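You operate a simulated robot arm through the tools that you are given. There is no shell and no other tool.

You are at the controls of a simulated robot arm. One attempt, no reset.

JOB
Draw a cup of whey from vat 3 and swing it to SEAT.
Fine: wind the cup UP before swinging; leave the teal switch, the grey button and the ribbed cups.

Only the result counts: the job must be done as asked and must still hold three seconds after the hand-in. Knocking over, shifting, dropping, spilling or breaking anything else fails it.

ROBOT AND FRAMES
A 7-joint arm with a two-finger parallel gripper, fixed in place. Base frame: the origin is at the foot of the arm, x ahead of it, y to its left, z up. Units: m, rad, N and s.
With the tool pointing down near the work surface it reaches from about 0.3 to 0.7 m from the base axis. Its first joint turns from -1.152 to 1.152 rad. Payload 1.57 kg.
The tool frame sits at the grasp point between the pads (the TCP): z along the fingers, y along the line on which they close. The tips reach 0.03 m beyond it. Largest opening 0.11 m; finger width 0.024, thickness 0.012; the body of the gripper, 0.048 by 0.112 m, starts 0.078 m behind the TCP.
Orientation is told as [roll, pitch, yaw] about the base's x, y, z axes, in that order, counted from this pose: with the fingers straight down and closing along the base's y, the tool's x points along the base's -x, its y along +y and its z along -z.

CONTROLS
- The arm moves only by the tool servo_tool. Its argument "commands" is a list of rows, each a list of 3 entries, a list of its own where there are three numbers: the turn, a rotation vector about the tool's x, y, z in units of 45 degrees (1.0 is 45 degrees), then the shift along the tool's x, y, z in units of 100 mm (1.0 is 100 mm), then the opening in per cent of the stroke, from 0 (shut) to 100 (fully open). In form: [[[wx, wy, wz], [dx, dy, dz], fingers], ...]. A call has 1 to 20 rows; each row is the pose to reach, as a shift and turn from the pose commanded when the call began, along the tool's axes at that moment. A call with a number of a shift or a turn outside -1 to 1 is refused whole. A row lasts 0.2 s, in which the tool goes at most 0.05 m and 0.15 rad; a call with a longer step from one row to the next is refused whole, and so is a gripper value outside its range. Where a pose cannot be reached the arm comes as near as it can. A force on the tool above 40 N (or 10 N above the force at the start of the call, whichever is more), or a blocked arm, ends the call early, and 0.2 s more pass. The fingers move at their own pace (about 0.108 m/s each) and stop on an object; they squeeze with about 32 N. The grip force told is the motor's: it shows also when the fingers shut on nothing. Time passes only in rows, and 0.2 s behind the last, so rows that repeat a pose let the fingers close. It gives the time, the measured TCP pose, the force on the tool (base axes), the opening and the grip force at its end, in the units of the frame above (readings bear some noise), with the torque about the TCP (base axes, N m) and any sound that the robot's microphone picked up.
- Cameras (640 x 400 px; columns grow to the right, rows downward): "scene" is fixed at [0.1362, -0.3765, 1.4057]; the picture's right is [0.96, -0.29, 0.00], its down [-0.17, -0.55, -0.82] and it looks along [0.24, 0.79, -0.57] (base axes); focal length 232 px, centre (320, 200). "wrist" rides on the gripper at [0.07, 0.016, -0.141] in the tool frame; the picture's right is [-0.23, 0.97, 0.00], its down [-0.85, -0.20, -0.48] and it looks along [-0.47, -0.11, 0.88] (tool axes); focal length 222 px, centre (320, 200). There is no depth. A picture from a camera that has moved, and an enlarged one, comes with that camera's place and axes in the base frame and with its lens.
- camera(camera): a new picture of that camera. No time passes.
- inspect(camera, box): a new picture of the part [left, top, right, bottom] of that camera's present view, enlarged. No time passes.
- hand_in(): hands the job in; it is judged then, once.

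Nothing tells you positions but the pictures and the camera data. Unless the task says otherwise, let go and move clear before handing in.

The tools are called after "Emit:" as name(argument=value, ...) on one line, values as JSON. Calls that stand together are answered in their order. servo_tool: Moves the arm, as the interface text tells. Its arguments: {"type":"object","properties":{"commands":{"type":"array"}},"required":["commands"]} The other tools are called the same way: camera (camera) takes a picture; inspect (camera, box) takes an enlarged picture of a part of a camera's view; hand_in () hands the job in.

At the start:

```text
clock: 0.0
ee_pos: [0.3813, 0.0787, 1.1695]
tool_rot: [0.001, 0.0, 0.0]
force: [-0.3, -0.2, -0.5]
moment: [-0.02, 0.01, 0.02]
opening: 0.1101
gripper_force: 0.0
```

scene: 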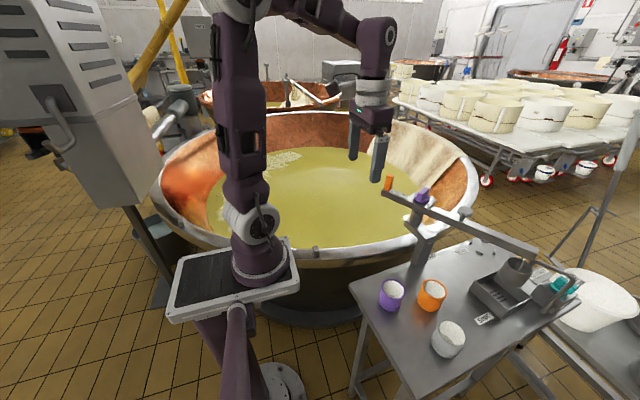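
wrist: 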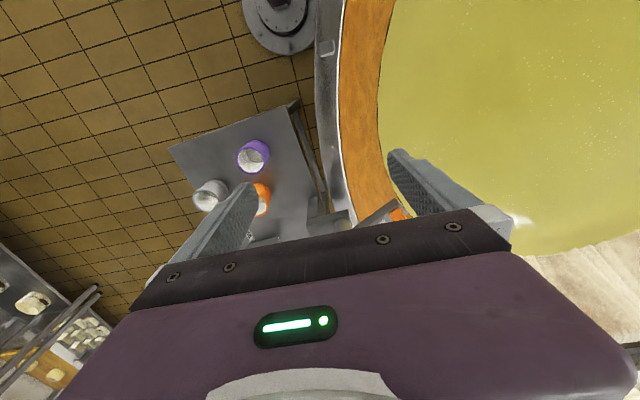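

I see a vat of whey, a side table with ribbed cups, and a swing beam mechanism with coloured parts and a SEAT label. I'll look at these closely before moving.

Emit:
inspect(camera="scene", box=[340, 160, 500, 260])

Emit:
inspect(camera="scene", box=[440, 220, 600, 320])

Emit:
inspect(camera="scene", box=[340, 240, 500, 360])

Emit:
inspect(camera="wrist", box=[160, 80, 440, 260])

```text
4.00 times, centred on (420, 210) of scene
camera zoom: at [0.1362, -0.3765, 1.4057], right [0.96, -0.29, 0.0], down [-0.17, -0.55, -0.82], along [0.24, 0.79, -0.57], focal length 928 px, centre (-80, 160)
```

zoom: 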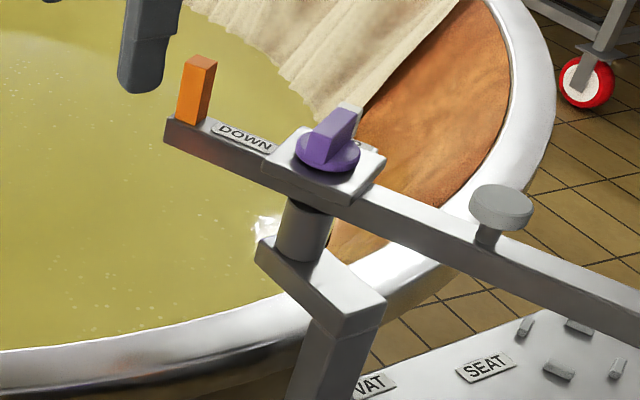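

```text
4.00 times, centred on (520, 270) of scene
camera zoom: at [0.1362, -0.3765, 1.4057], right [0.96, -0.29, 0.0], down [-0.17, -0.55, -0.82], along [0.24, 0.79, -0.57], focal length 928 px, centre (-480, -80)
```

zoom: 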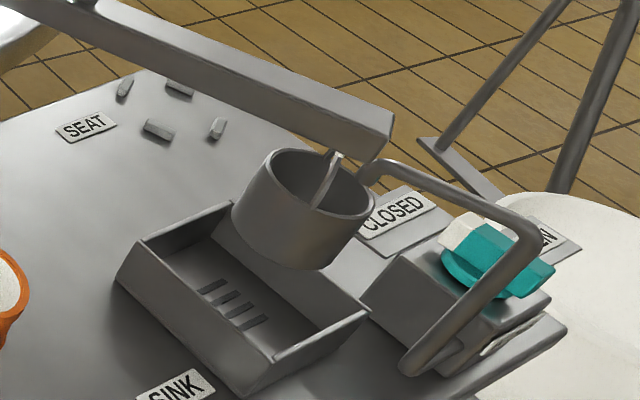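

```text
3.33 times, centred on (420, 300) of scene
camera zoom: at [0.1362, -0.3765, 1.4057], right [0.96, -0.29, 0.0], down [-0.17, -0.55, -0.82], along [0.24, 0.79, -0.57], focal length 773 px, centre (-13, -133)
```

zoom: 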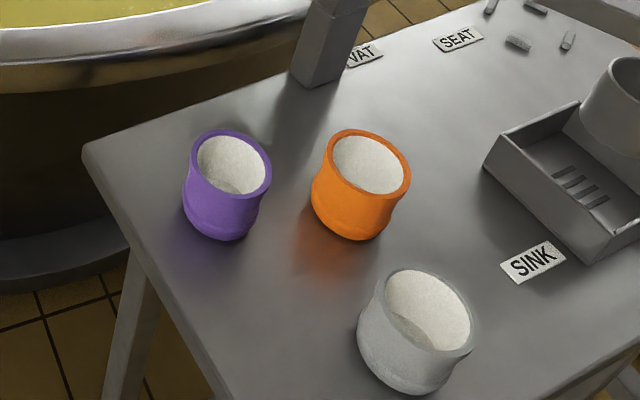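

```text
2.22 times, centred on (300, 170) of wrist
camera zoom: at [0.3112, 0.0953, 1.3117], right [0.23, 0.97, 0.0], down [0.85, -0.2, 0.48], along [0.47, -0.11, -0.88], focal length 494 px, centre (364, 267)
```

zoom: 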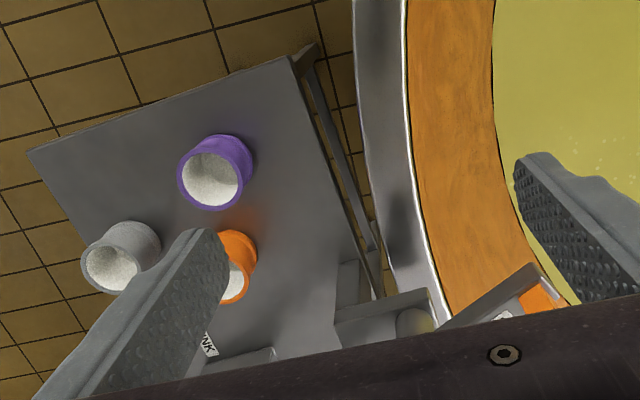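

The jib has an orange post at its tail, a purple knob on the hub (DOWN/UP plate), and a cup hanging from the far end over a sink tray. I take the table to be at z≈0.8. I'll check the vat markings and then move the wrist camera above the jib.

Emit:
inspect(camera="scene", box=[400, 180, 460, 220])

Emit:
inspect(camera="scene", box=[0, 0, 200, 160])

Emit:
inspect(camera="scene", box=[150, 150, 350, 320])

Emit:
servo_tool(commands=[[[0, 0, 0], [-0.35, 0, -0.35], 100], [[0, 0, 0], [-0.7, 0, -0.7], 100], [[0, 0, 0], [-1, 0, -1], 100], [[0, 0, 0], [-1, 0, -1], 100]])

```text
10.00 times, centred on (430, 200) of scene
camera zoom: at [0.1362, -0.3765, 1.4057], right [0.96, -0.29, 0.0], down [-0.17, -0.55, -0.82], along [0.24, 0.79, -0.57], focal length 2319 px, centre (-780, 200)
```

zoom: 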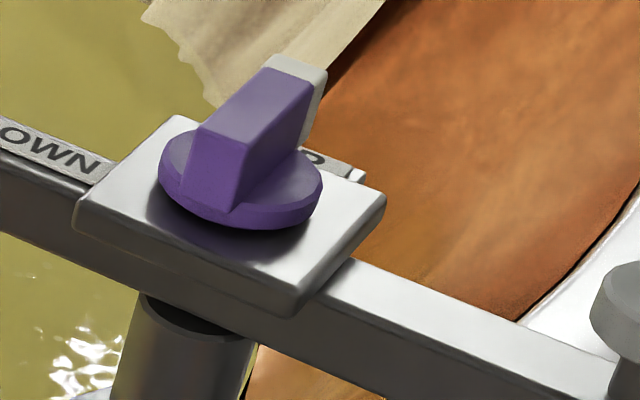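

```text
2.50 times, centred on (100, 80) of scene
camera zoom: at [0.1362, -0.3765, 1.4057], right [0.96, -0.29, 0.0], down [-0.17, -0.55, -0.82], along [0.24, 0.79, -0.57], focal length 580 px, centre (870, 500)
```

zoom: 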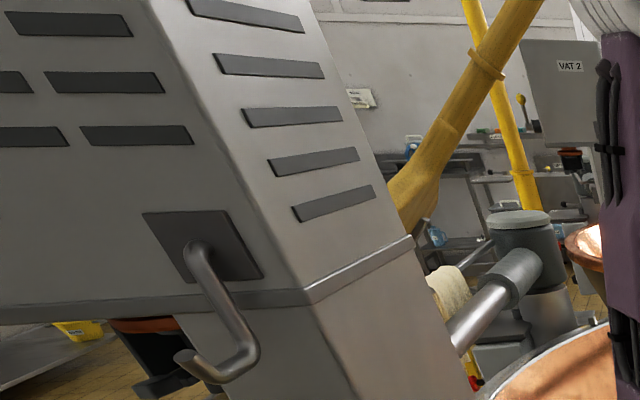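

```text
2.35 times, centred on (250, 235) of scene
camera zoom: at [0.1362, -0.3765, 1.4057], right [0.96, -0.29, 0.0], down [-0.17, -0.55, -0.82], along [0.24, 0.79, -0.57], focal length 546 px, centre (485, 118)
```

zoom: 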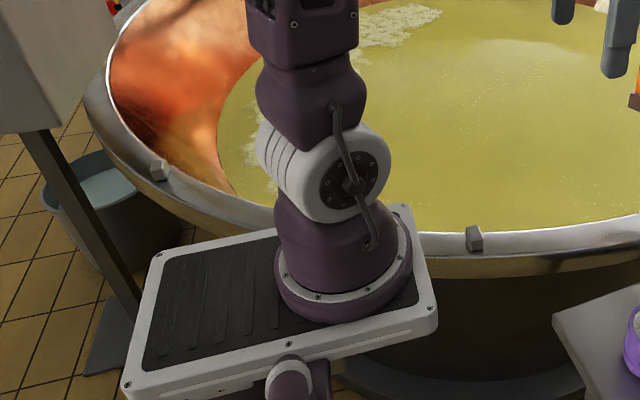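

```text
clock: 1.0
ee_pos: [0.4815, 0.08, 1.2679]
tool_rot: [0.001, 0.002, 0.0]
force: [0.2, 0.7, 0.1]
moment: [-0.01, 0.0, -0.02]
opening: 0.1098
gripper_force: 0.0
```

The background vat is marked VAT 2, so the near one is probably vat 3. The purple knob has a white pointer end between DOWN and UP. I'll go further forward to look from above.

Emit:
servo_tool(commands=[[[0, 0, 0], [-0.4, 0.2, -0.2], 100], [[0, 0, 0], [-0.8, 0.2, -0.4], 100], [[0, 0, 0], [-1, 0.2, -0.6], 100], [[0, 0, 0], [-1, 0.2, -0.6], 100]])

Emit:
camera(camera="wrist")

Emit:
camera(camera="scene")

```text
clock: 2.0
ee_pos: [0.5198, 0.09, 1.2796]
tool_rot: [0.0, 0.001, -0.003]
force: [-0.4, 0.6, 0.4]
moment: [0.0, -0.02, -0.01]
opening: 0.1102
gripper_force: 0.1
out of reach, approached as far as the arm can: row 1, 2, 3, 4
```

```text
taken
camera wrist: at [0.4489, 0.1076, 1.4214], right [0.23, 0.97, 0.0], down [0.85, -0.2, 0.48], along [0.47, -0.11, -0.88], focal length 222 px, centre (320, 200)
```

wrist: 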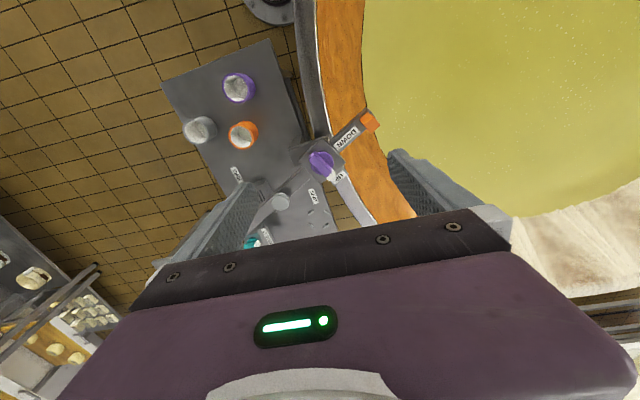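

```text
taken
```

scene: 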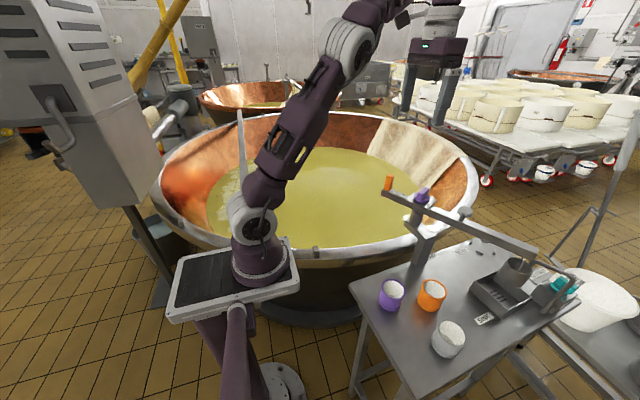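

The jib is now visible from above. I'll zoom in on the hub and its labels.

Emit:
inspect(camera="wrist", box=[270, 90, 400, 170])

Emit:
inspect(camera="wrist", box=[210, 150, 370, 250])

Emit:
inspect(camera="scene", box=[370, 165, 470, 227])

Emit:
inspect(camera="scene", box=[420, 225, 500, 275])

```text
4.92 times, centred on (335, 130) of wrist
camera zoom: at [0.4489, 0.1076, 1.4214], right [0.23, 0.97, 0.0], down [0.85, -0.2, 0.48], along [0.47, -0.11, -0.88], focal length 1094 px, centre (246, 545)
```

zoom: 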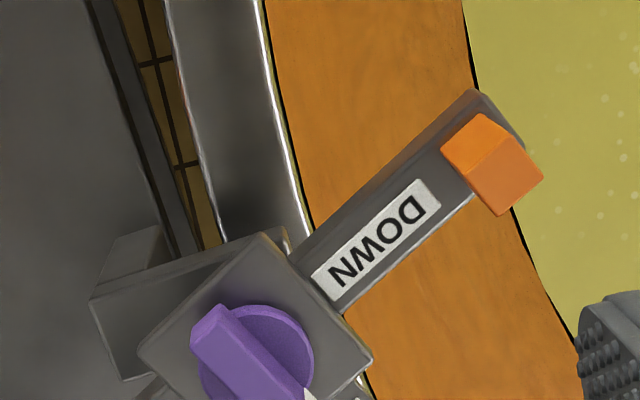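

```text
4.00 times, centred on (290, 200) of wrist
camera zoom: at [0.4489, 0.1076, 1.4214], right [0.23, 0.97, 0.0], down [0.85, -0.2, 0.48], along [0.47, -0.11, -0.88], focal length 888 px, centre (440, 200)
```

zoom: 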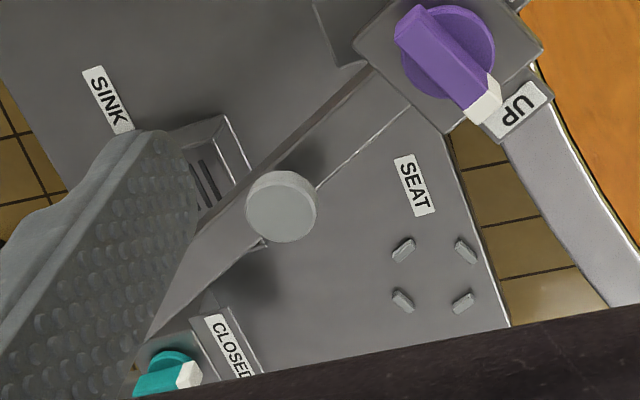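

```text
6.40 times, centred on (420, 196) of scene
camera zoom: at [0.1362, -0.3765, 1.4057], right [0.96, -0.29, 0.0], down [-0.17, -0.55, -0.82], along [0.24, 0.79, -0.57], focal length 1484 px, centre (-320, 226)
```

zoom: 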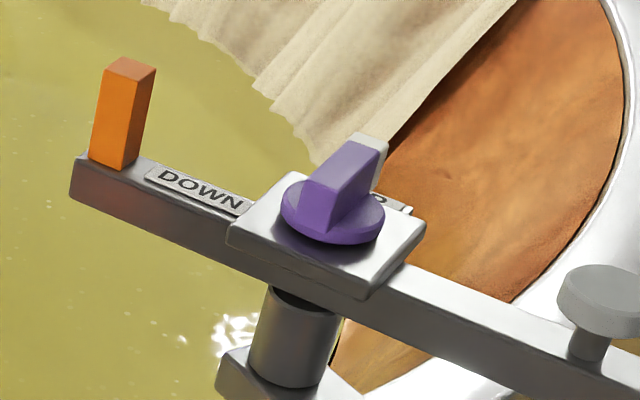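

```text
8.00 times, centred on (460, 250) of scene
camera zoom: at [0.1362, -0.3765, 1.4057], right [0.96, -0.29, 0.0], down [-0.17, -0.55, -0.82], along [0.24, 0.79, -0.57], focal length 1855 px, centre (-800, -200)
```

zoom: 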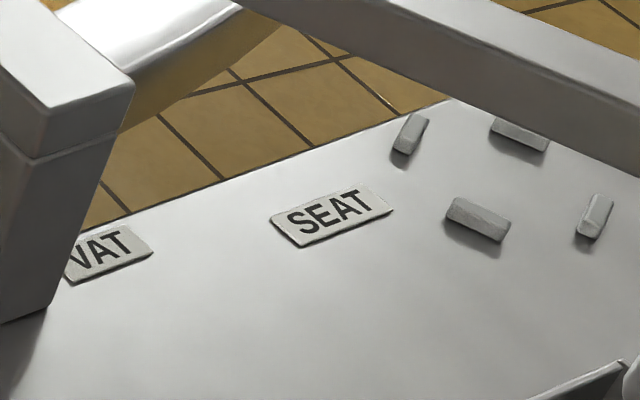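

I estimate the hub/knob at about (0.586, 0.079, 1.02), the orange swing handle at (0.534, 0.176, top 1.053), and the cup end pointing at about -62° (SINK). SEAT is at about -15°, and the vat lies further round counter-clockwise. I'll lower a bit and check what the commanded pose does.

Emit:
servo_tool(commands=[[[0, 0, 0], [0, 0, 0.4], 100], [[0, 0, 0], [0, 0, 0.8], 100], [[0, 0, 0], [0, 0, 1], 100], [[0, 0, 0], [0, 0, 1], 100]])

Emit:
camera(camera="wrist")

```text
clock: 3.0
ee_pos: [0.5176, 0.0879, 1.1854]
tool_rot: [0.001, -0.001, 0.001]
force: [0.3, 0.5, -0.6]
moment: [-0.01, -0.01, 0.04]
opening: 0.1101
gripper_force: 0.1
```

```text
taken
camera wrist: at [0.4466, 0.1046, 1.3265], right [0.23, 0.97, 0.0], down [0.85, -0.2, 0.48], along [0.47, -0.11, -0.88], focal length 222 px, centre (320, 200)
```

wrist: 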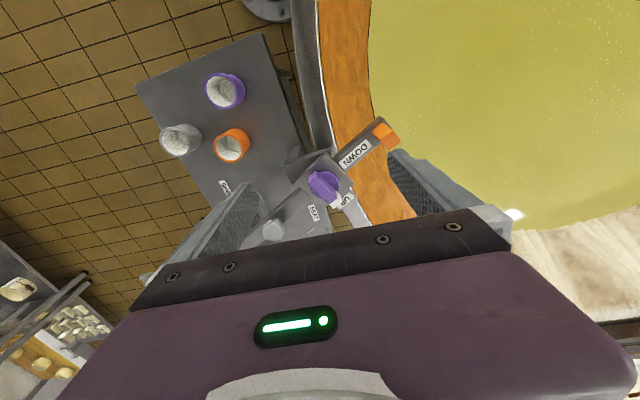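

The command base resets to the reached pose, which is convenient. I'll zoom in for refined measurements.

Emit:
inspect(camera="wrist", box=[290, 110, 410, 210])

Emit:
inspect(camera="scene", box=[400, 210, 460, 250])

Emit:
inspect(camera="scene", box=[490, 230, 550, 280])

```text
4.00 times, centred on (350, 160) of wrist
camera zoom: at [0.4466, 0.1046, 1.3265], right [0.23, 0.97, 0.0], down [0.85, -0.2, 0.48], along [0.47, -0.11, -0.88], focal length 888 px, centre (200, 360)
```

zoom: 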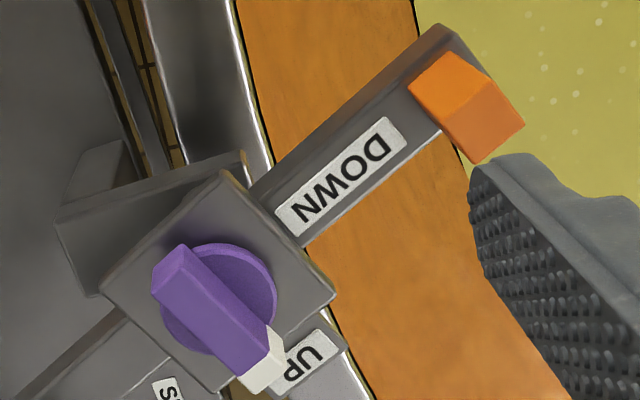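

```text
10.00 times, centred on (430, 230) of scene
camera zoom: at [0.1362, -0.3765, 1.4057], right [0.96, -0.29, 0.0], down [-0.17, -0.55, -0.82], along [0.24, 0.79, -0.57], focal length 2319 px, centre (-780, -100)
```

zoom: 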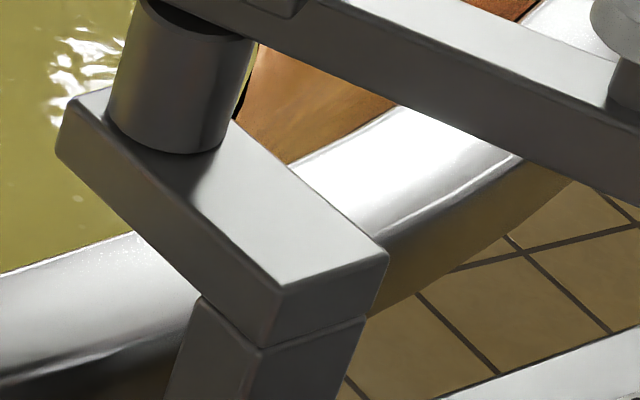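

```text
8.00 times, centred on (520, 255) of scene
camera zoom: at [0.1362, -0.3765, 1.4057], right [0.96, -0.29, 0.0], down [-0.17, -0.55, -0.82], along [0.24, 0.79, -0.57], focal length 1855 px, centre (-1280, -240)
```

zoom: 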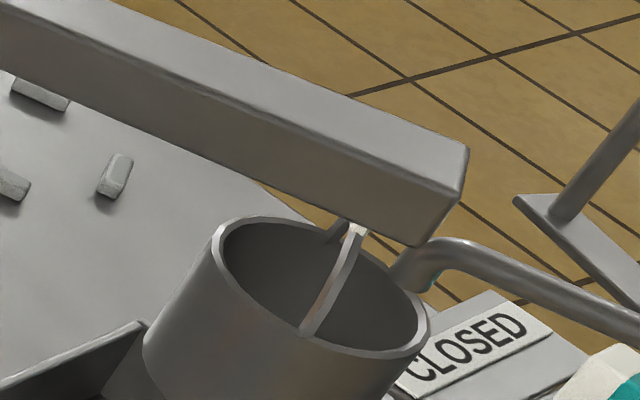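

I take the pivot as (0.586, 0.079) and the handle at radius 0.109, bearing about 119°, on a beam top at z≈1.0. Next I'll move above the orange handle while yawing so the fingers straddle it along the swing tangent.

Emit:
servo_tool(commands=[[[0, 0, 0.17], [-0.025, 0.14, 0], 100], [[0, 0, 0.34], [-0.05, 0.29, 0], 100], [[0, 0, 0.5], [-0.075, 0.43, 0], 100], [[0, 0, 0.67], [-0.1, 0.57, 0], 100], [[0, 0, 0.84], [-0.13, 0.72, 0], 100], [[0, 0, 1], [-0.154, 0.86, 0], 100], [[0, 0, 1], [-0.154, 0.86, 0], 100]])

Emit:
servo_tool(commands=[[[0, 0, 0.12], [0, 0, 0], 100], [[0, 0, 0.24], [0, 0, 0], 100], [[0, 0, 0.356], [0, 0, 0], 100], [[0, 0, 0.356], [0, 0, 0], 100]])

Emit:
camera(camera="wrist")

Emit:
camera(camera="scene")

```text
clock: 4.6
ee_pos: [0.5312, 0.1741, 1.1846]
tool_rot: [-0.001, 0.0, -0.785]
force: [0.8, -0.1, 0.0]
moment: [-0.02, 0.0, 0.04]
opening: 0.1102
gripper_force: 0.1
```

```text
clock: 5.6
ee_pos: [0.5309, 0.1757, 1.1855]
tool_rot: [0.0, 0.0, -1.065]
force: [-0.5, 0.4, 0.1]
moment: [0.0, -0.01, -0.01]
opening: 0.1097
gripper_force: 0.1
```

```text
taken
camera wrist: at [0.5109, 0.2443, 1.3261], right [0.96, 0.27, 0.0], down [0.24, -0.84, 0.48], along [0.13, -0.46, -0.88], focal length 222 px, centre (320, 200)
```

wrist: 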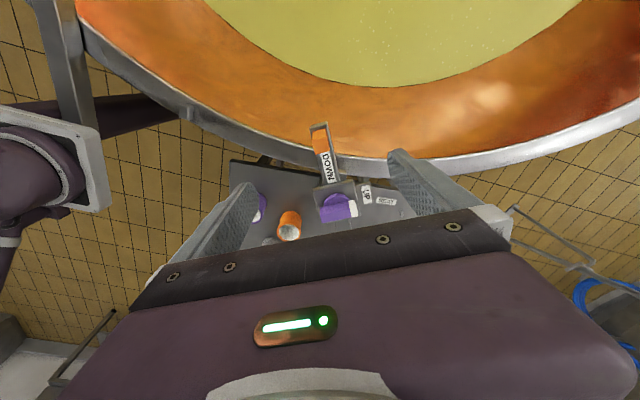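

```text
taken
```

scene: 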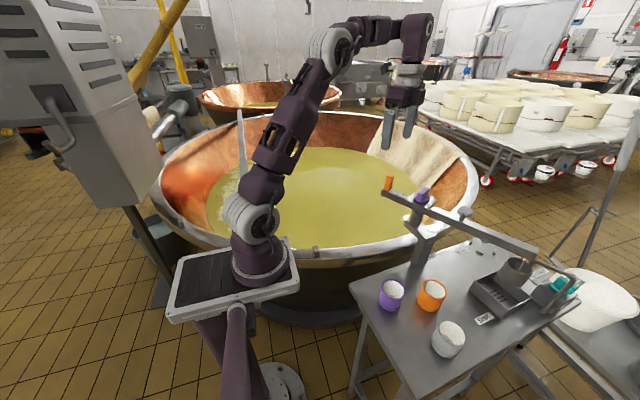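

The handle sits just below the gripper, as expected. I'll zoom to check alignment.

Emit:
inspect(camera="wrist", box=[260, 110, 420, 230])

Emit:
inspect(camera="wrist", box=[290, 115, 350, 155])

```text
3.33 times, centred on (340, 170) of wrist
camera zoom: at [0.5109, 0.2443, 1.3261], right [0.96, 0.27, 0.0], down [0.24, -0.84, 0.48], along [0.13, -0.46, -0.88], focal length 740 px, centre (253, 300)
```

zoom: 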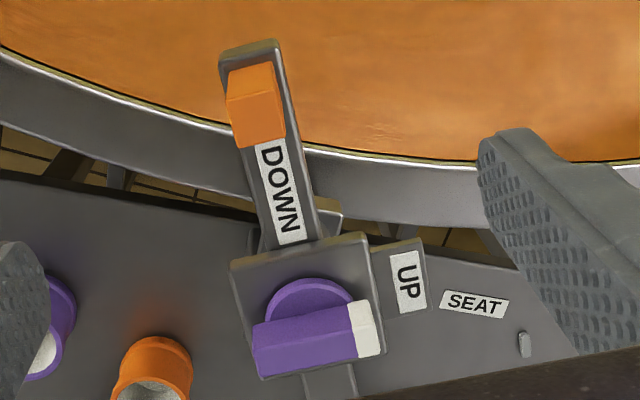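

```text
10.00 times, centred on (320, 135) of wrist
camera zoom: at [0.5109, 0.2443, 1.3261], right [0.96, 0.27, 0.0], down [0.24, -0.84, 0.48], along [0.13, -0.46, -0.88], focal length 2221 px, centre (320, 850)
```

zoom: 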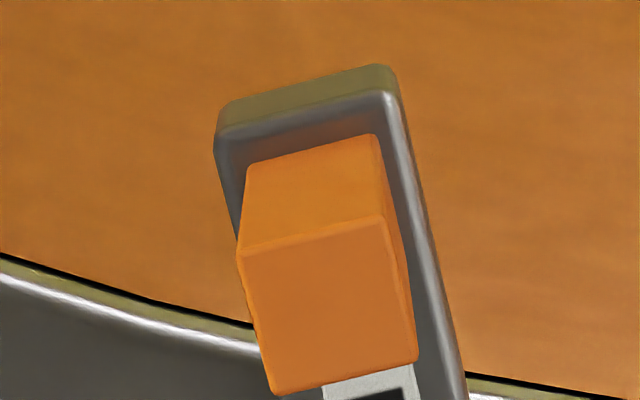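

The handle is about 18 mm square and within 2 mm of the tool axis. I'll descend around it with open fingers, keeping the tips just above the beam.

Emit:
servo_tool(commands=[[[0, 0, 0], [-0.015, 0, 0.35], 100], [[0, 0, 0], [-0.015, 0, 0.7], 100], [[0, 0, 0], [-0.015, 0, 0.95], 100], [[0, 0, 0], [-0.015, 0, 0.95], 100]])

Emit:
camera(camera="wrist")

Emit:
inspect(camera="scene", box=[360, 130, 460, 210])

```text
clock: 6.6
ee_pos: [0.5295, 0.1731, 1.0907]
tool_rot: [-0.001, -0.002, -1.063]
force: [-0.2, 1.1, -0.4]
moment: [0.0, 0.03, 0.02]
opening: 0.1102
gripper_force: 0.1
```

```text
taken
camera wrist: at [0.5096, 0.2433, 1.2322], right [0.96, 0.27, 0.0], down [0.24, -0.84, 0.48], along [0.13, -0.46, -0.88], focal length 222 px, centre (320, 200)
```

wrist: 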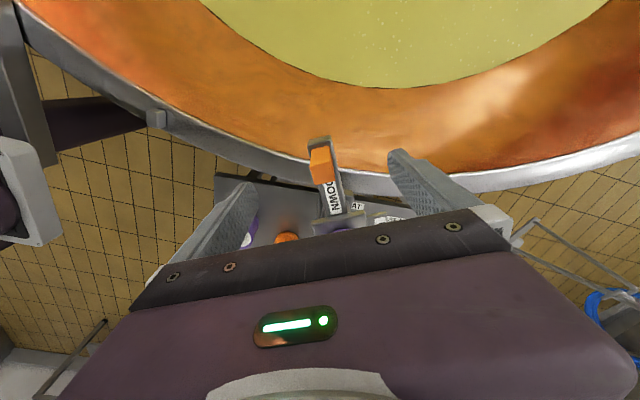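

```text
5.00 times, centred on (410, 170) of scene
camera zoom: at [0.1362, -0.3765, 1.4057], right [0.96, -0.29, 0.0], down [-0.17, -0.55, -0.82], along [0.24, 0.79, -0.57], focal length 1159 px, centre (-130, 350)
```

zoom: 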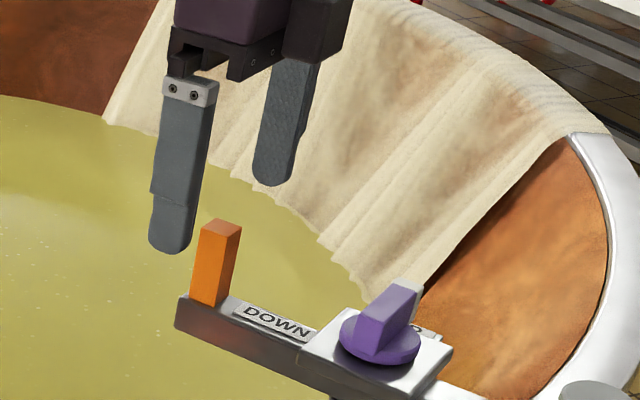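

The fingers straddle the handle as calculated. Next I'll go down the last 5 cm and close to a loose cage.

Emit:
servo_tool(commands=[[[0, 0, 0], [0, 0, 0.2], 100], [[0, 0, 0], [0, 0, 0.35], 100], [[0, 0, 0], [0, 0, 0.48], 100], [[0, 0, 0], [0, 0, 0.48], 100]])

Emit:
servo_tool(commands=[[[0, 0, 0], [0, 0, 0], 60], [[0, 0, 0], [0, 0, 0], 30], [[0, 0, 0], [0, 0, 0], 30]])

Emit:
camera(camera="wrist")

Emit:
inspect(camera="scene", box=[360, 150, 460, 210])

```text
clock: 7.6
ee_pos: [0.5308, 0.1731, 1.0432]
tool_rot: [0.002, -0.002, -1.065]
force: [0.6, 0.0, -0.4]
moment: [0.01, 0.02, -0.01]
opening: 0.1099
gripper_force: 0.1
```

```text
clock: 8.4
ee_pos: [0.5295, 0.1736, 1.0434]
tool_rot: [0.002, 0.0, -1.064]
force: [-0.2, 0.4, 0.5]
moment: [-0.06, 0.03, 0.02]
opening: 0.0328
gripper_force: 0.1
```

```text
taken
camera wrist: at [0.5109, 0.243, 1.1845], right [0.96, 0.27, 0.0], down [0.24, -0.84, 0.48], along [0.13, -0.46, -0.88], focal length 222 px, centre (320, 200)
```

wrist: 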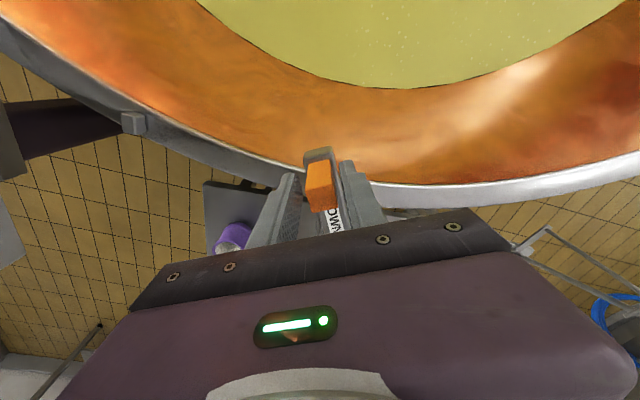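

```text
6.40 times, centred on (410, 180) of scene
camera zoom: at [0.1362, -0.3765, 1.4057], right [0.96, -0.29, 0.0], down [-0.17, -0.55, -0.82], along [0.24, 0.79, -0.57], focal length 1484 px, centre (-256, 328)
```

zoom: 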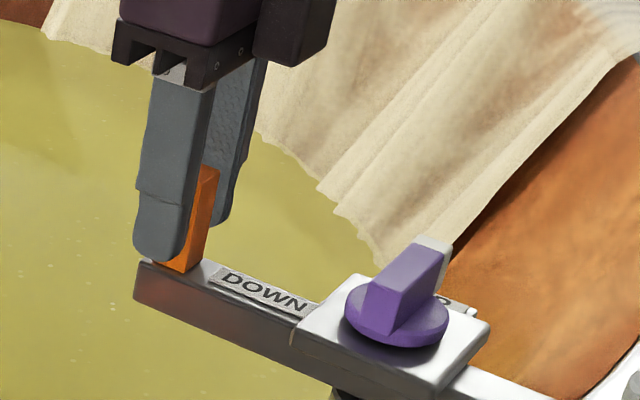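

The cage around the handle looks good. I'll start swinging counter-clockwise slowly, a first quarter-step, to feel the resistance.

Emit:
servo_tool(commands=[[[0, 0, -0.0833], [-0.0024, -0.0719, 0], 30], [[0, 0, -0.1667], [-0.0094, -0.1436, 0], 30], [[0, 0, -0.25], [-0.021, -0.2147, 0], 30], [[0, 0, -0.3333], [-0.0375, -0.2847, 0], 30], [[0, 0, -0.4167], [-0.0582, -0.3535, 0], 30], [[0, 0, -0.5], [-0.0837, -0.421, 0], 30]])

Emit:
camera(camera="wrist")

Emit:
camera(camera="scene")

```text
clock: 9.8
ee_pos: [0.4995, 0.1435, 1.0437]
tool_rot: [-0.001, 0.0, -0.672]
force: [0.8, -0.2, 0.2]
moment: [0.0, -0.06, 0.02]
opening: 0.034
gripper_force: 0.8
```

```text
taken
camera wrist: at [0.4545, 0.2015, 1.1841], right [0.78, 0.62, 0.0], down [0.54, -0.69, 0.48], along [0.3, -0.38, -0.88], focal length 222 px, centre (320, 200)
```

wrist: 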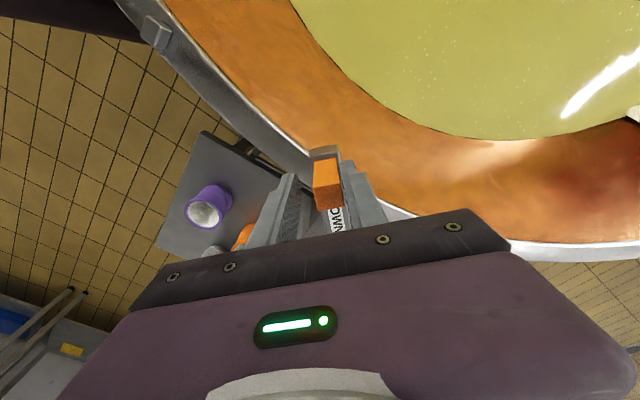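

```text
taken
```

scene: 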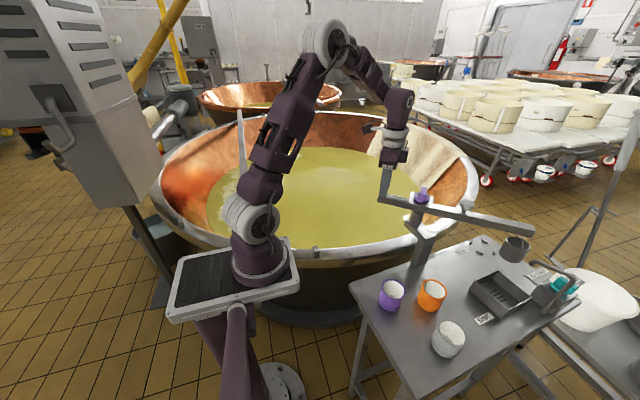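

It swings freely with little force. Continuing counter-clockwise by 45°, past SEAT toward the vat with the cup still empty.

Emit:
servo_tool(commands=[[[0, 0, -0.125], [-0.0053, -0.1079, 0], 30], [[0, 0, -0.25], [-0.021, -0.2147, 0], 30], [[0, 0, -0.375], [-0.0471, -0.3192, 0], 30], [[0, 0, -0.5], [-0.0837, -0.421, 0], 30], [[0, 0, -0.625], [-0.1296, -0.5182, 0], 30], [[0, 0, -0.75], [-0.1854, -0.6111, 0], 30], [[0, 0, -0.875], [-0.2495, -0.6978, 0], 30], [[0, 0, -1], [-0.3222, -0.7778, 0], 30]])

Emit:
camera(camera="wrist")

Emit:
camera(camera="scene")

```text
clock: 11.6
ee_pos: [0.4748, 0.0636, 1.0418]
tool_rot: [-0.001, 0.0, 0.113]
force: [-0.1, -0.6, -0.3]
moment: [0.0, 0.0, 0.0]
opening: 0.0332
gripper_force: 0.0
```

```text
taken
camera wrist: at [0.4039, 0.0723, 1.1837], right [0.12, 0.99, 0.0], down [0.87, -0.1, 0.48], along [0.48, -0.06, -0.88], focal length 222 px, centre (320, 200)
```

wrist: 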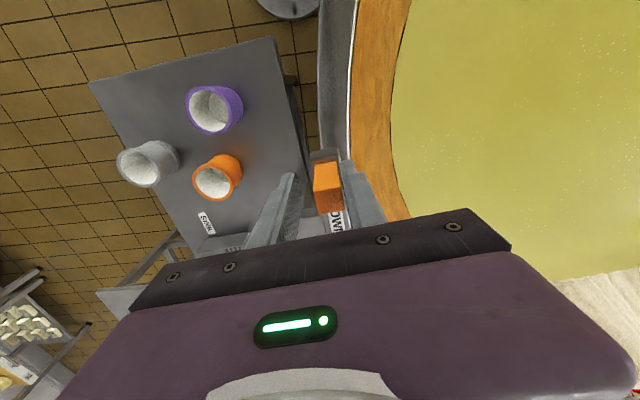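

```text
taken
```

scene: 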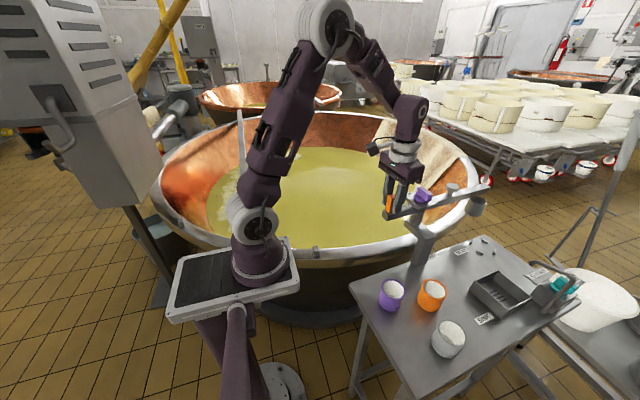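

The beam is now past SEAT and heading for the vat. I'll check the VAT label and the whole layout before continuing.

Emit:
inspect(camera="scene", box=[400, 180, 510, 260])

Emit:
inspect(camera="scene", box=[425, 235, 485, 275])

```text
5.00 times, centred on (455, 220) of scene
camera zoom: at [0.1362, -0.3765, 1.4057], right [0.96, -0.29, 0.0], down [-0.17, -0.55, -0.82], along [0.24, 0.79, -0.57], focal length 1159 px, centre (-355, 100)
```

zoom: 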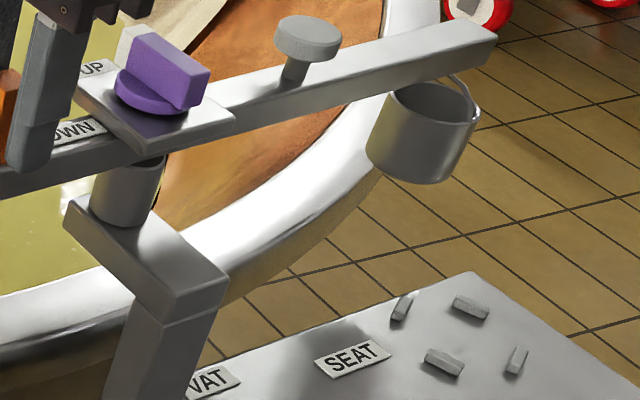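

```text
10.00 times, centred on (455, 255) of scene
camera zoom: at [0.1362, -0.3765, 1.4057], right [0.96, -0.29, 0.0], down [-0.17, -0.55, -0.82], along [0.24, 0.79, -0.57], focal length 2319 px, centre (-1030, -350)
```

zoom: 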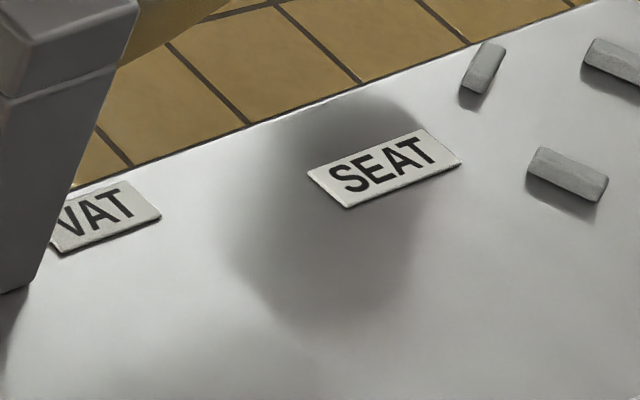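

The cup clears the table edge now. I'll continue another 45° counter-clockwise toward the vat.

Emit:
servo_tool(commands=[[[0, 0, -0.125], [-0.0053, -0.1079, 0], 30], [[0, 0, -0.25], [-0.021, -0.2147, 0], 30], [[0, 0, -0.375], [-0.0471, -0.3192, 0], 30], [[0, 0, -0.5], [-0.0837, -0.421, 0], 30], [[0, 0, -0.625], [-0.1296, -0.5182, 0], 30], [[0, 0, -0.75], [-0.1854, -0.6111, 0], 30], [[0, 0, -0.875], [-0.2495, -0.6978, 0], 30], [[0, 0, -1], [-0.3222, -0.7778, 0], 30]])

Emit:
camera(camera="wrist")

Emit:
camera(camera="scene")

```text
clock: 13.4
ee_pos: [0.5178, -0.0106, 1.0429]
tool_rot: [0.001, 0.0, 0.901]
force: [-0.3, 0.6, -0.1]
moment: [0.02, 0.03, -0.01]
opening: 0.0332
gripper_force: 0.4
```

```text
taken
camera wrist: at [0.4613, -0.054, 1.1851], right [-0.62, 0.78, 0.0], down [0.69, 0.55, 0.48], along [0.37, 0.3, -0.88], focal length 222 px, centre (320, 200)
```

wrist: 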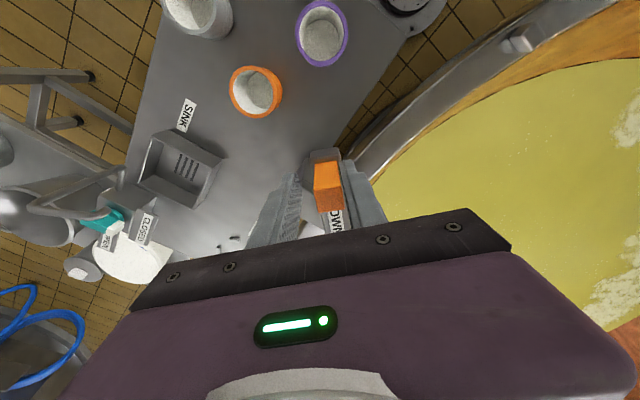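

```text
taken
```

scene: 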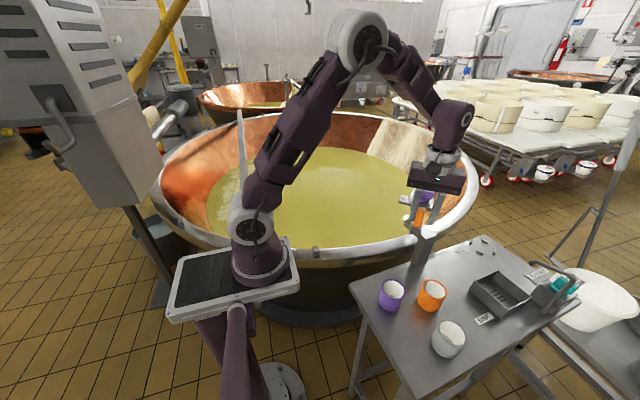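

The cup end now points about +53°, just over the vat rim. The whey directly opposite the hub toward the vat centre is at about +93°, so I'll go another 40° or so.

Emit:
servo_tool(commands=[[[0, 0, -0.125], [-0.0053, -0.1079, 0], 30], [[0, 0, -0.25], [-0.021, -0.2147, 0], 30], [[0, 0, -0.375], [-0.0471, -0.3192, 0], 30], [[0, 0, -0.5], [-0.0837, -0.421, 0], 30], [[0, 0, -0.625], [-0.1296, -0.5182, 0], 30], [[0, 0, -0.75], [-0.1854, -0.6111, 0], 30], [[0, 0, -0.875], [-0.2495, -0.6978, 0], 30]])

Emit:
camera(camera="wrist")

Emit:
camera(camera="scene")

```text
clock: 15.0
ee_pos: [0.5863, -0.0326, 1.0424]
tool_rot: [0.0, 0.001, 1.587]
force: [-0.6, 1.4, 0.6]
moment: [0.01, -0.01, 0.01]
opening: 0.0336
gripper_force: 0.2
```

```text
taken
camera wrist: at [0.57, -0.1018, 1.1841], right [-0.98, 0.21, 0.0], down [0.19, 0.86, 0.48], along [0.1, 0.47, -0.88], focal length 222 px, centre (320, 200)
```

wrist: 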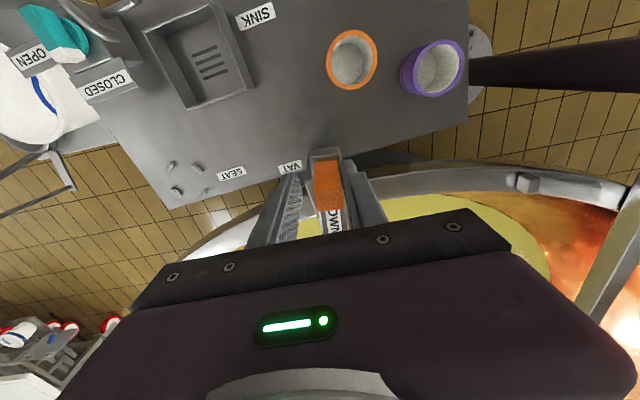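

```text
taken
```

scene: 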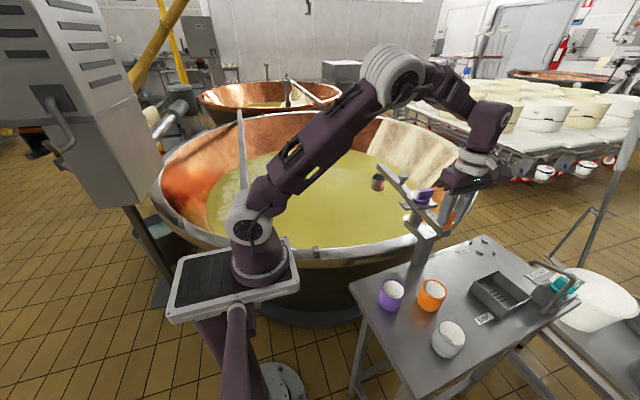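

The cup now hangs over the whey with the beam at about +90°. I'll look at it closely before deciding whether there's a stop or mark.

Emit:
inspect(camera="scene", box=[350, 150, 470, 240])

Emit:
inspect(camera="wrist", box=[150, 120, 400, 260])

```text
4.44 times, centred on (410, 195) of scene
camera zoom: at [0.1362, -0.3765, 1.4057], right [0.96, -0.29, 0.0], down [-0.17, -0.55, -0.82], along [0.24, 0.79, -0.57], focal length 1031 px, centre (-80, 222)
```

zoom: 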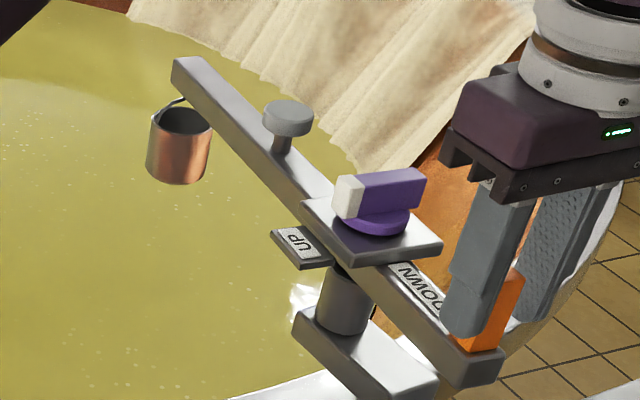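

```text
2.56 times, centred on (275, 190) of wrist
camera zoom: at [0.57, -0.1018, 1.1841], right [-0.98, 0.21, 0.0], down [0.19, 0.86, 0.48], along [0.1, 0.47, -0.88], focal length 569 px, centre (435, 226)
```

zoom: 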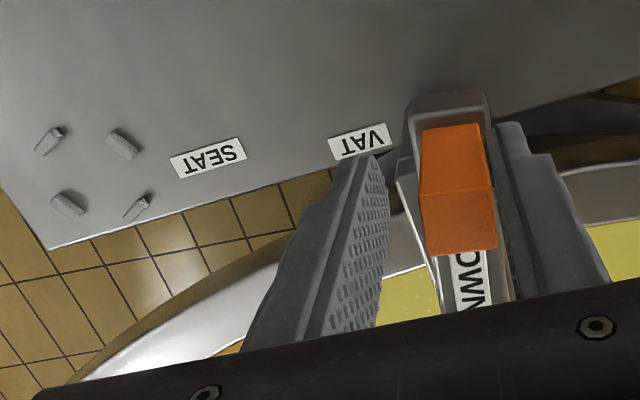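

The cup hangs well inside the vat, with the beam at about 85–88° allowing for cage play. I'll nudge it about 6° further so it points at the vat centre, watching for a stop.

Emit:
servo_tool(commands=[[[0, 0, -0.0667], [-0.0015, -0.0576, 0], 30], [[0, 0, -0.1333], [-0.006, -0.115, 0], 30], [[0, 0, -0.1333], [-0.006, -0.115, 0], 30]])

Emit:
inspect(camera="scene", box=[350, 150, 470, 240])

Emit:
inspect(camera="wrist", box=[250, 120, 400, 240])

```text
clock: 15.8
ee_pos: [0.5975, -0.0313, 1.0436]
tool_rot: [-0.001, 0.001, 1.691]
force: [0.6, -0.9, 0.5]
moment: [0.03, 0.02, -0.03]
opening: 0.0331
gripper_force: 0.0
```

```text
4.44 times, centred on (410, 195) of scene
camera zoom: at [0.1362, -0.3765, 1.4057], right [0.96, -0.29, 0.0], down [-0.17, -0.55, -0.82], along [0.24, 0.79, -0.57], focal length 1031 px, centre (-80, 222)
```

zoom: 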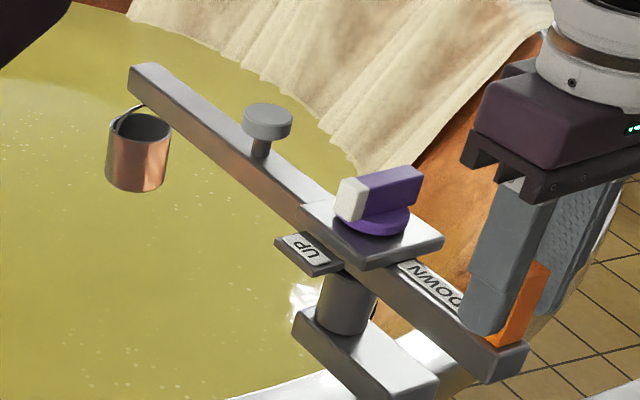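

```text
3.33 times, centred on (325, 180) of wrist
camera zoom: at [0.589, -0.102, 1.184], right [-0.99, 0.11, 0.0], down [0.1, 0.87, 0.48], along [0.05, 0.48, -0.88], focal length 740 px, centre (303, 267)
```

zoom: 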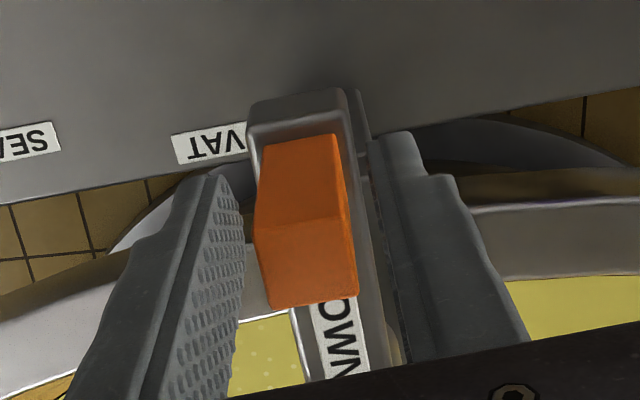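

The beam now points at about 94°, and the handle leads the pushing finger slightly, so there may be some coasting or a detent. I'll wait briefly to see whether it's settled.

Emit:
servo_tool(commands=[[[0, 0, 0], [0, 0, 0], 30], [[0, 0, 0], [0, 0, 0], 30], [[0, 0, 0], [0, 0, 0], 30]])

Emit:
inspect(camera="scene", box=[350, 150, 470, 240])

Emit:
inspect(camera="wrist", box=[250, 120, 400, 240])

```text
clock: 16.6
ee_pos: [0.5974, -0.0321, 1.0426]
tool_rot: [-0.001, 0.001, 1.691]
force: [-0.1, 0.3, -0.9]
moment: [-0.02, -0.01, 0.05]
opening: 0.0327
gripper_force: 0.0
```

```text
4.44 times, centred on (410, 195) of scene
camera zoom: at [0.1362, -0.3765, 1.4057], right [0.96, -0.29, 0.0], down [-0.17, -0.55, -0.82], along [0.24, 0.79, -0.57], focal length 1031 px, centre (-80, 222)
```

zoom: 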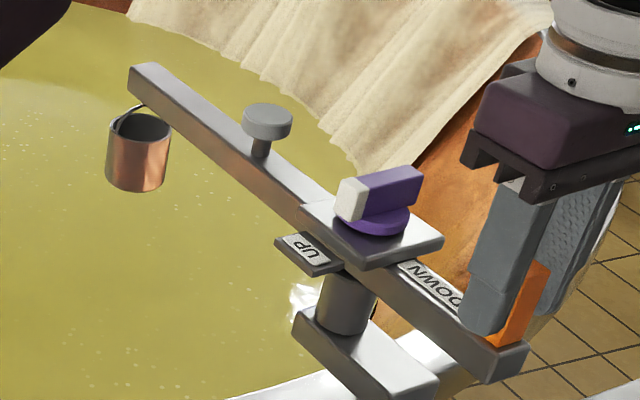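

```text
3.33 times, centred on (325, 180) of wrist
camera zoom: at [0.5888, -0.102, 1.1841], right [-0.99, 0.11, 0.0], down [0.1, 0.87, 0.48], along [0.05, 0.48, -0.88], focal length 740 px, centre (303, 267)
```

zoom: 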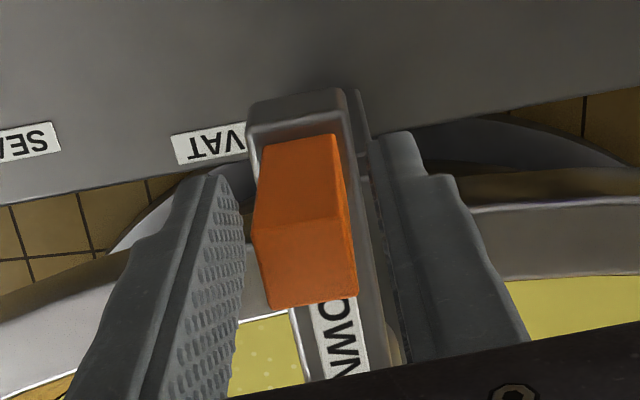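

The beam is steady at about 95°, apparently at a stop or detent. I'll open, lift clear of the handle, then yaw back and move over the knob.

Emit:
servo_tool(commands=[[[0, 0, 0], [0, 0, 0], 60], [[0, 0, 0], [0, 0, 0], 80], [[0, 0, 0], [0, 0, 0], 80], [[0, 0, 0], [0, 0, -0.3], 80], [[0, 0, 0], [0, 0, -0.7], 80], [[0, 0, 0], [0, 0, -1], 80], [[0, 0, 0], [0, 0, -1], 80]])

Emit:
camera(camera="wrist")

Emit:
inspect(camera="scene", box=[350, 150, 470, 240])

```text
clock: 18.2
ee_pos: [0.5997, -0.0316, 1.1449]
tool_rot: [0.001, 0.0, 1.691]
force: [1.1, 1.0, 0.8]
moment: [0.01, 0.02, 0.01]
opening: 0.0878
gripper_force: 0.0
```

```text
taken
camera wrist: at [0.5919, -0.1024, 1.2849], right [-0.99, 0.11, 0.0], down [0.1, 0.87, 0.48], along [0.05, 0.48, -0.88], focal length 222 px, centre (320, 200)
```

wrist: 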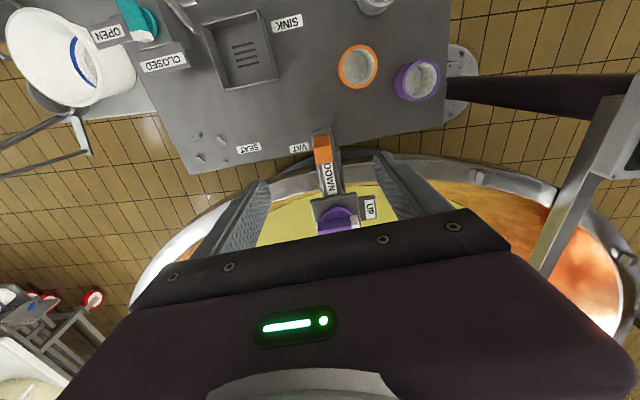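

```text
4.44 times, centred on (410, 195) of scene
camera zoom: at [0.1362, -0.3765, 1.4057], right [0.96, -0.29, 0.0], down [-0.17, -0.55, -0.82], along [0.24, 0.79, -0.57], focal length 1031 px, centre (-80, 222)
```

zoom: 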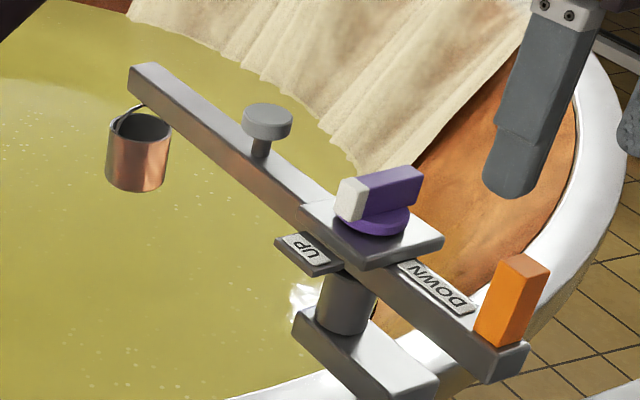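

The beam held its position when released. I'll measure the handle and knob from both cameras.

Emit:
inspect(camera="wrist", box=[280, 120, 400, 240])

Emit:
inspect(camera="scene", box=[400, 180, 460, 220])

```text
3.33 times, centred on (340, 180) of wrist
camera zoom: at [0.5919, -0.1024, 1.2849], right [-0.99, 0.11, 0.0], down [0.1, 0.87, 0.48], along [0.05, 0.48, -0.88], focal length 740 px, centre (253, 267)
```

zoom: 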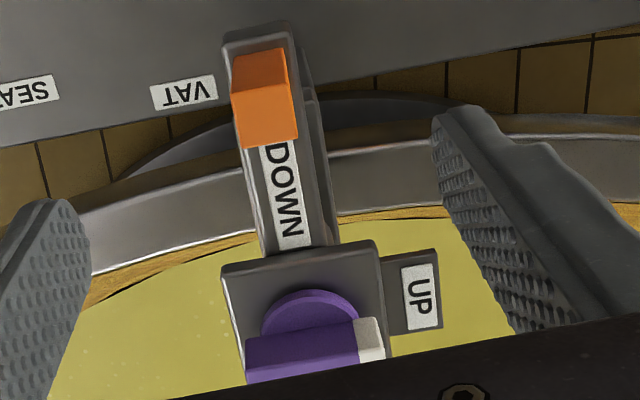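

```text
10.00 times, centred on (430, 200) of scene
camera zoom: at [0.1362, -0.3765, 1.4057], right [0.96, -0.29, 0.0], down [-0.17, -0.55, -0.82], along [0.24, 0.79, -0.57], focal length 2319 px, centre (-780, 200)
```

zoom: 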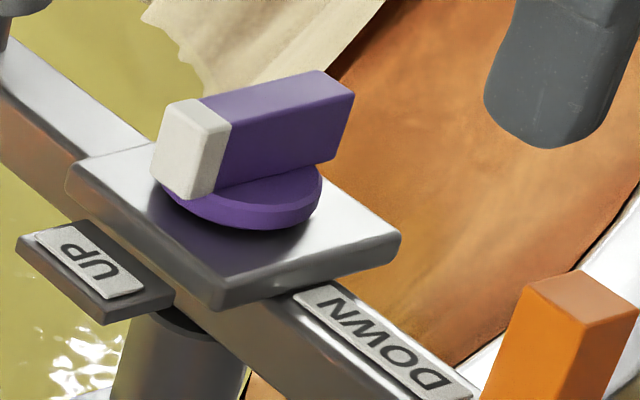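

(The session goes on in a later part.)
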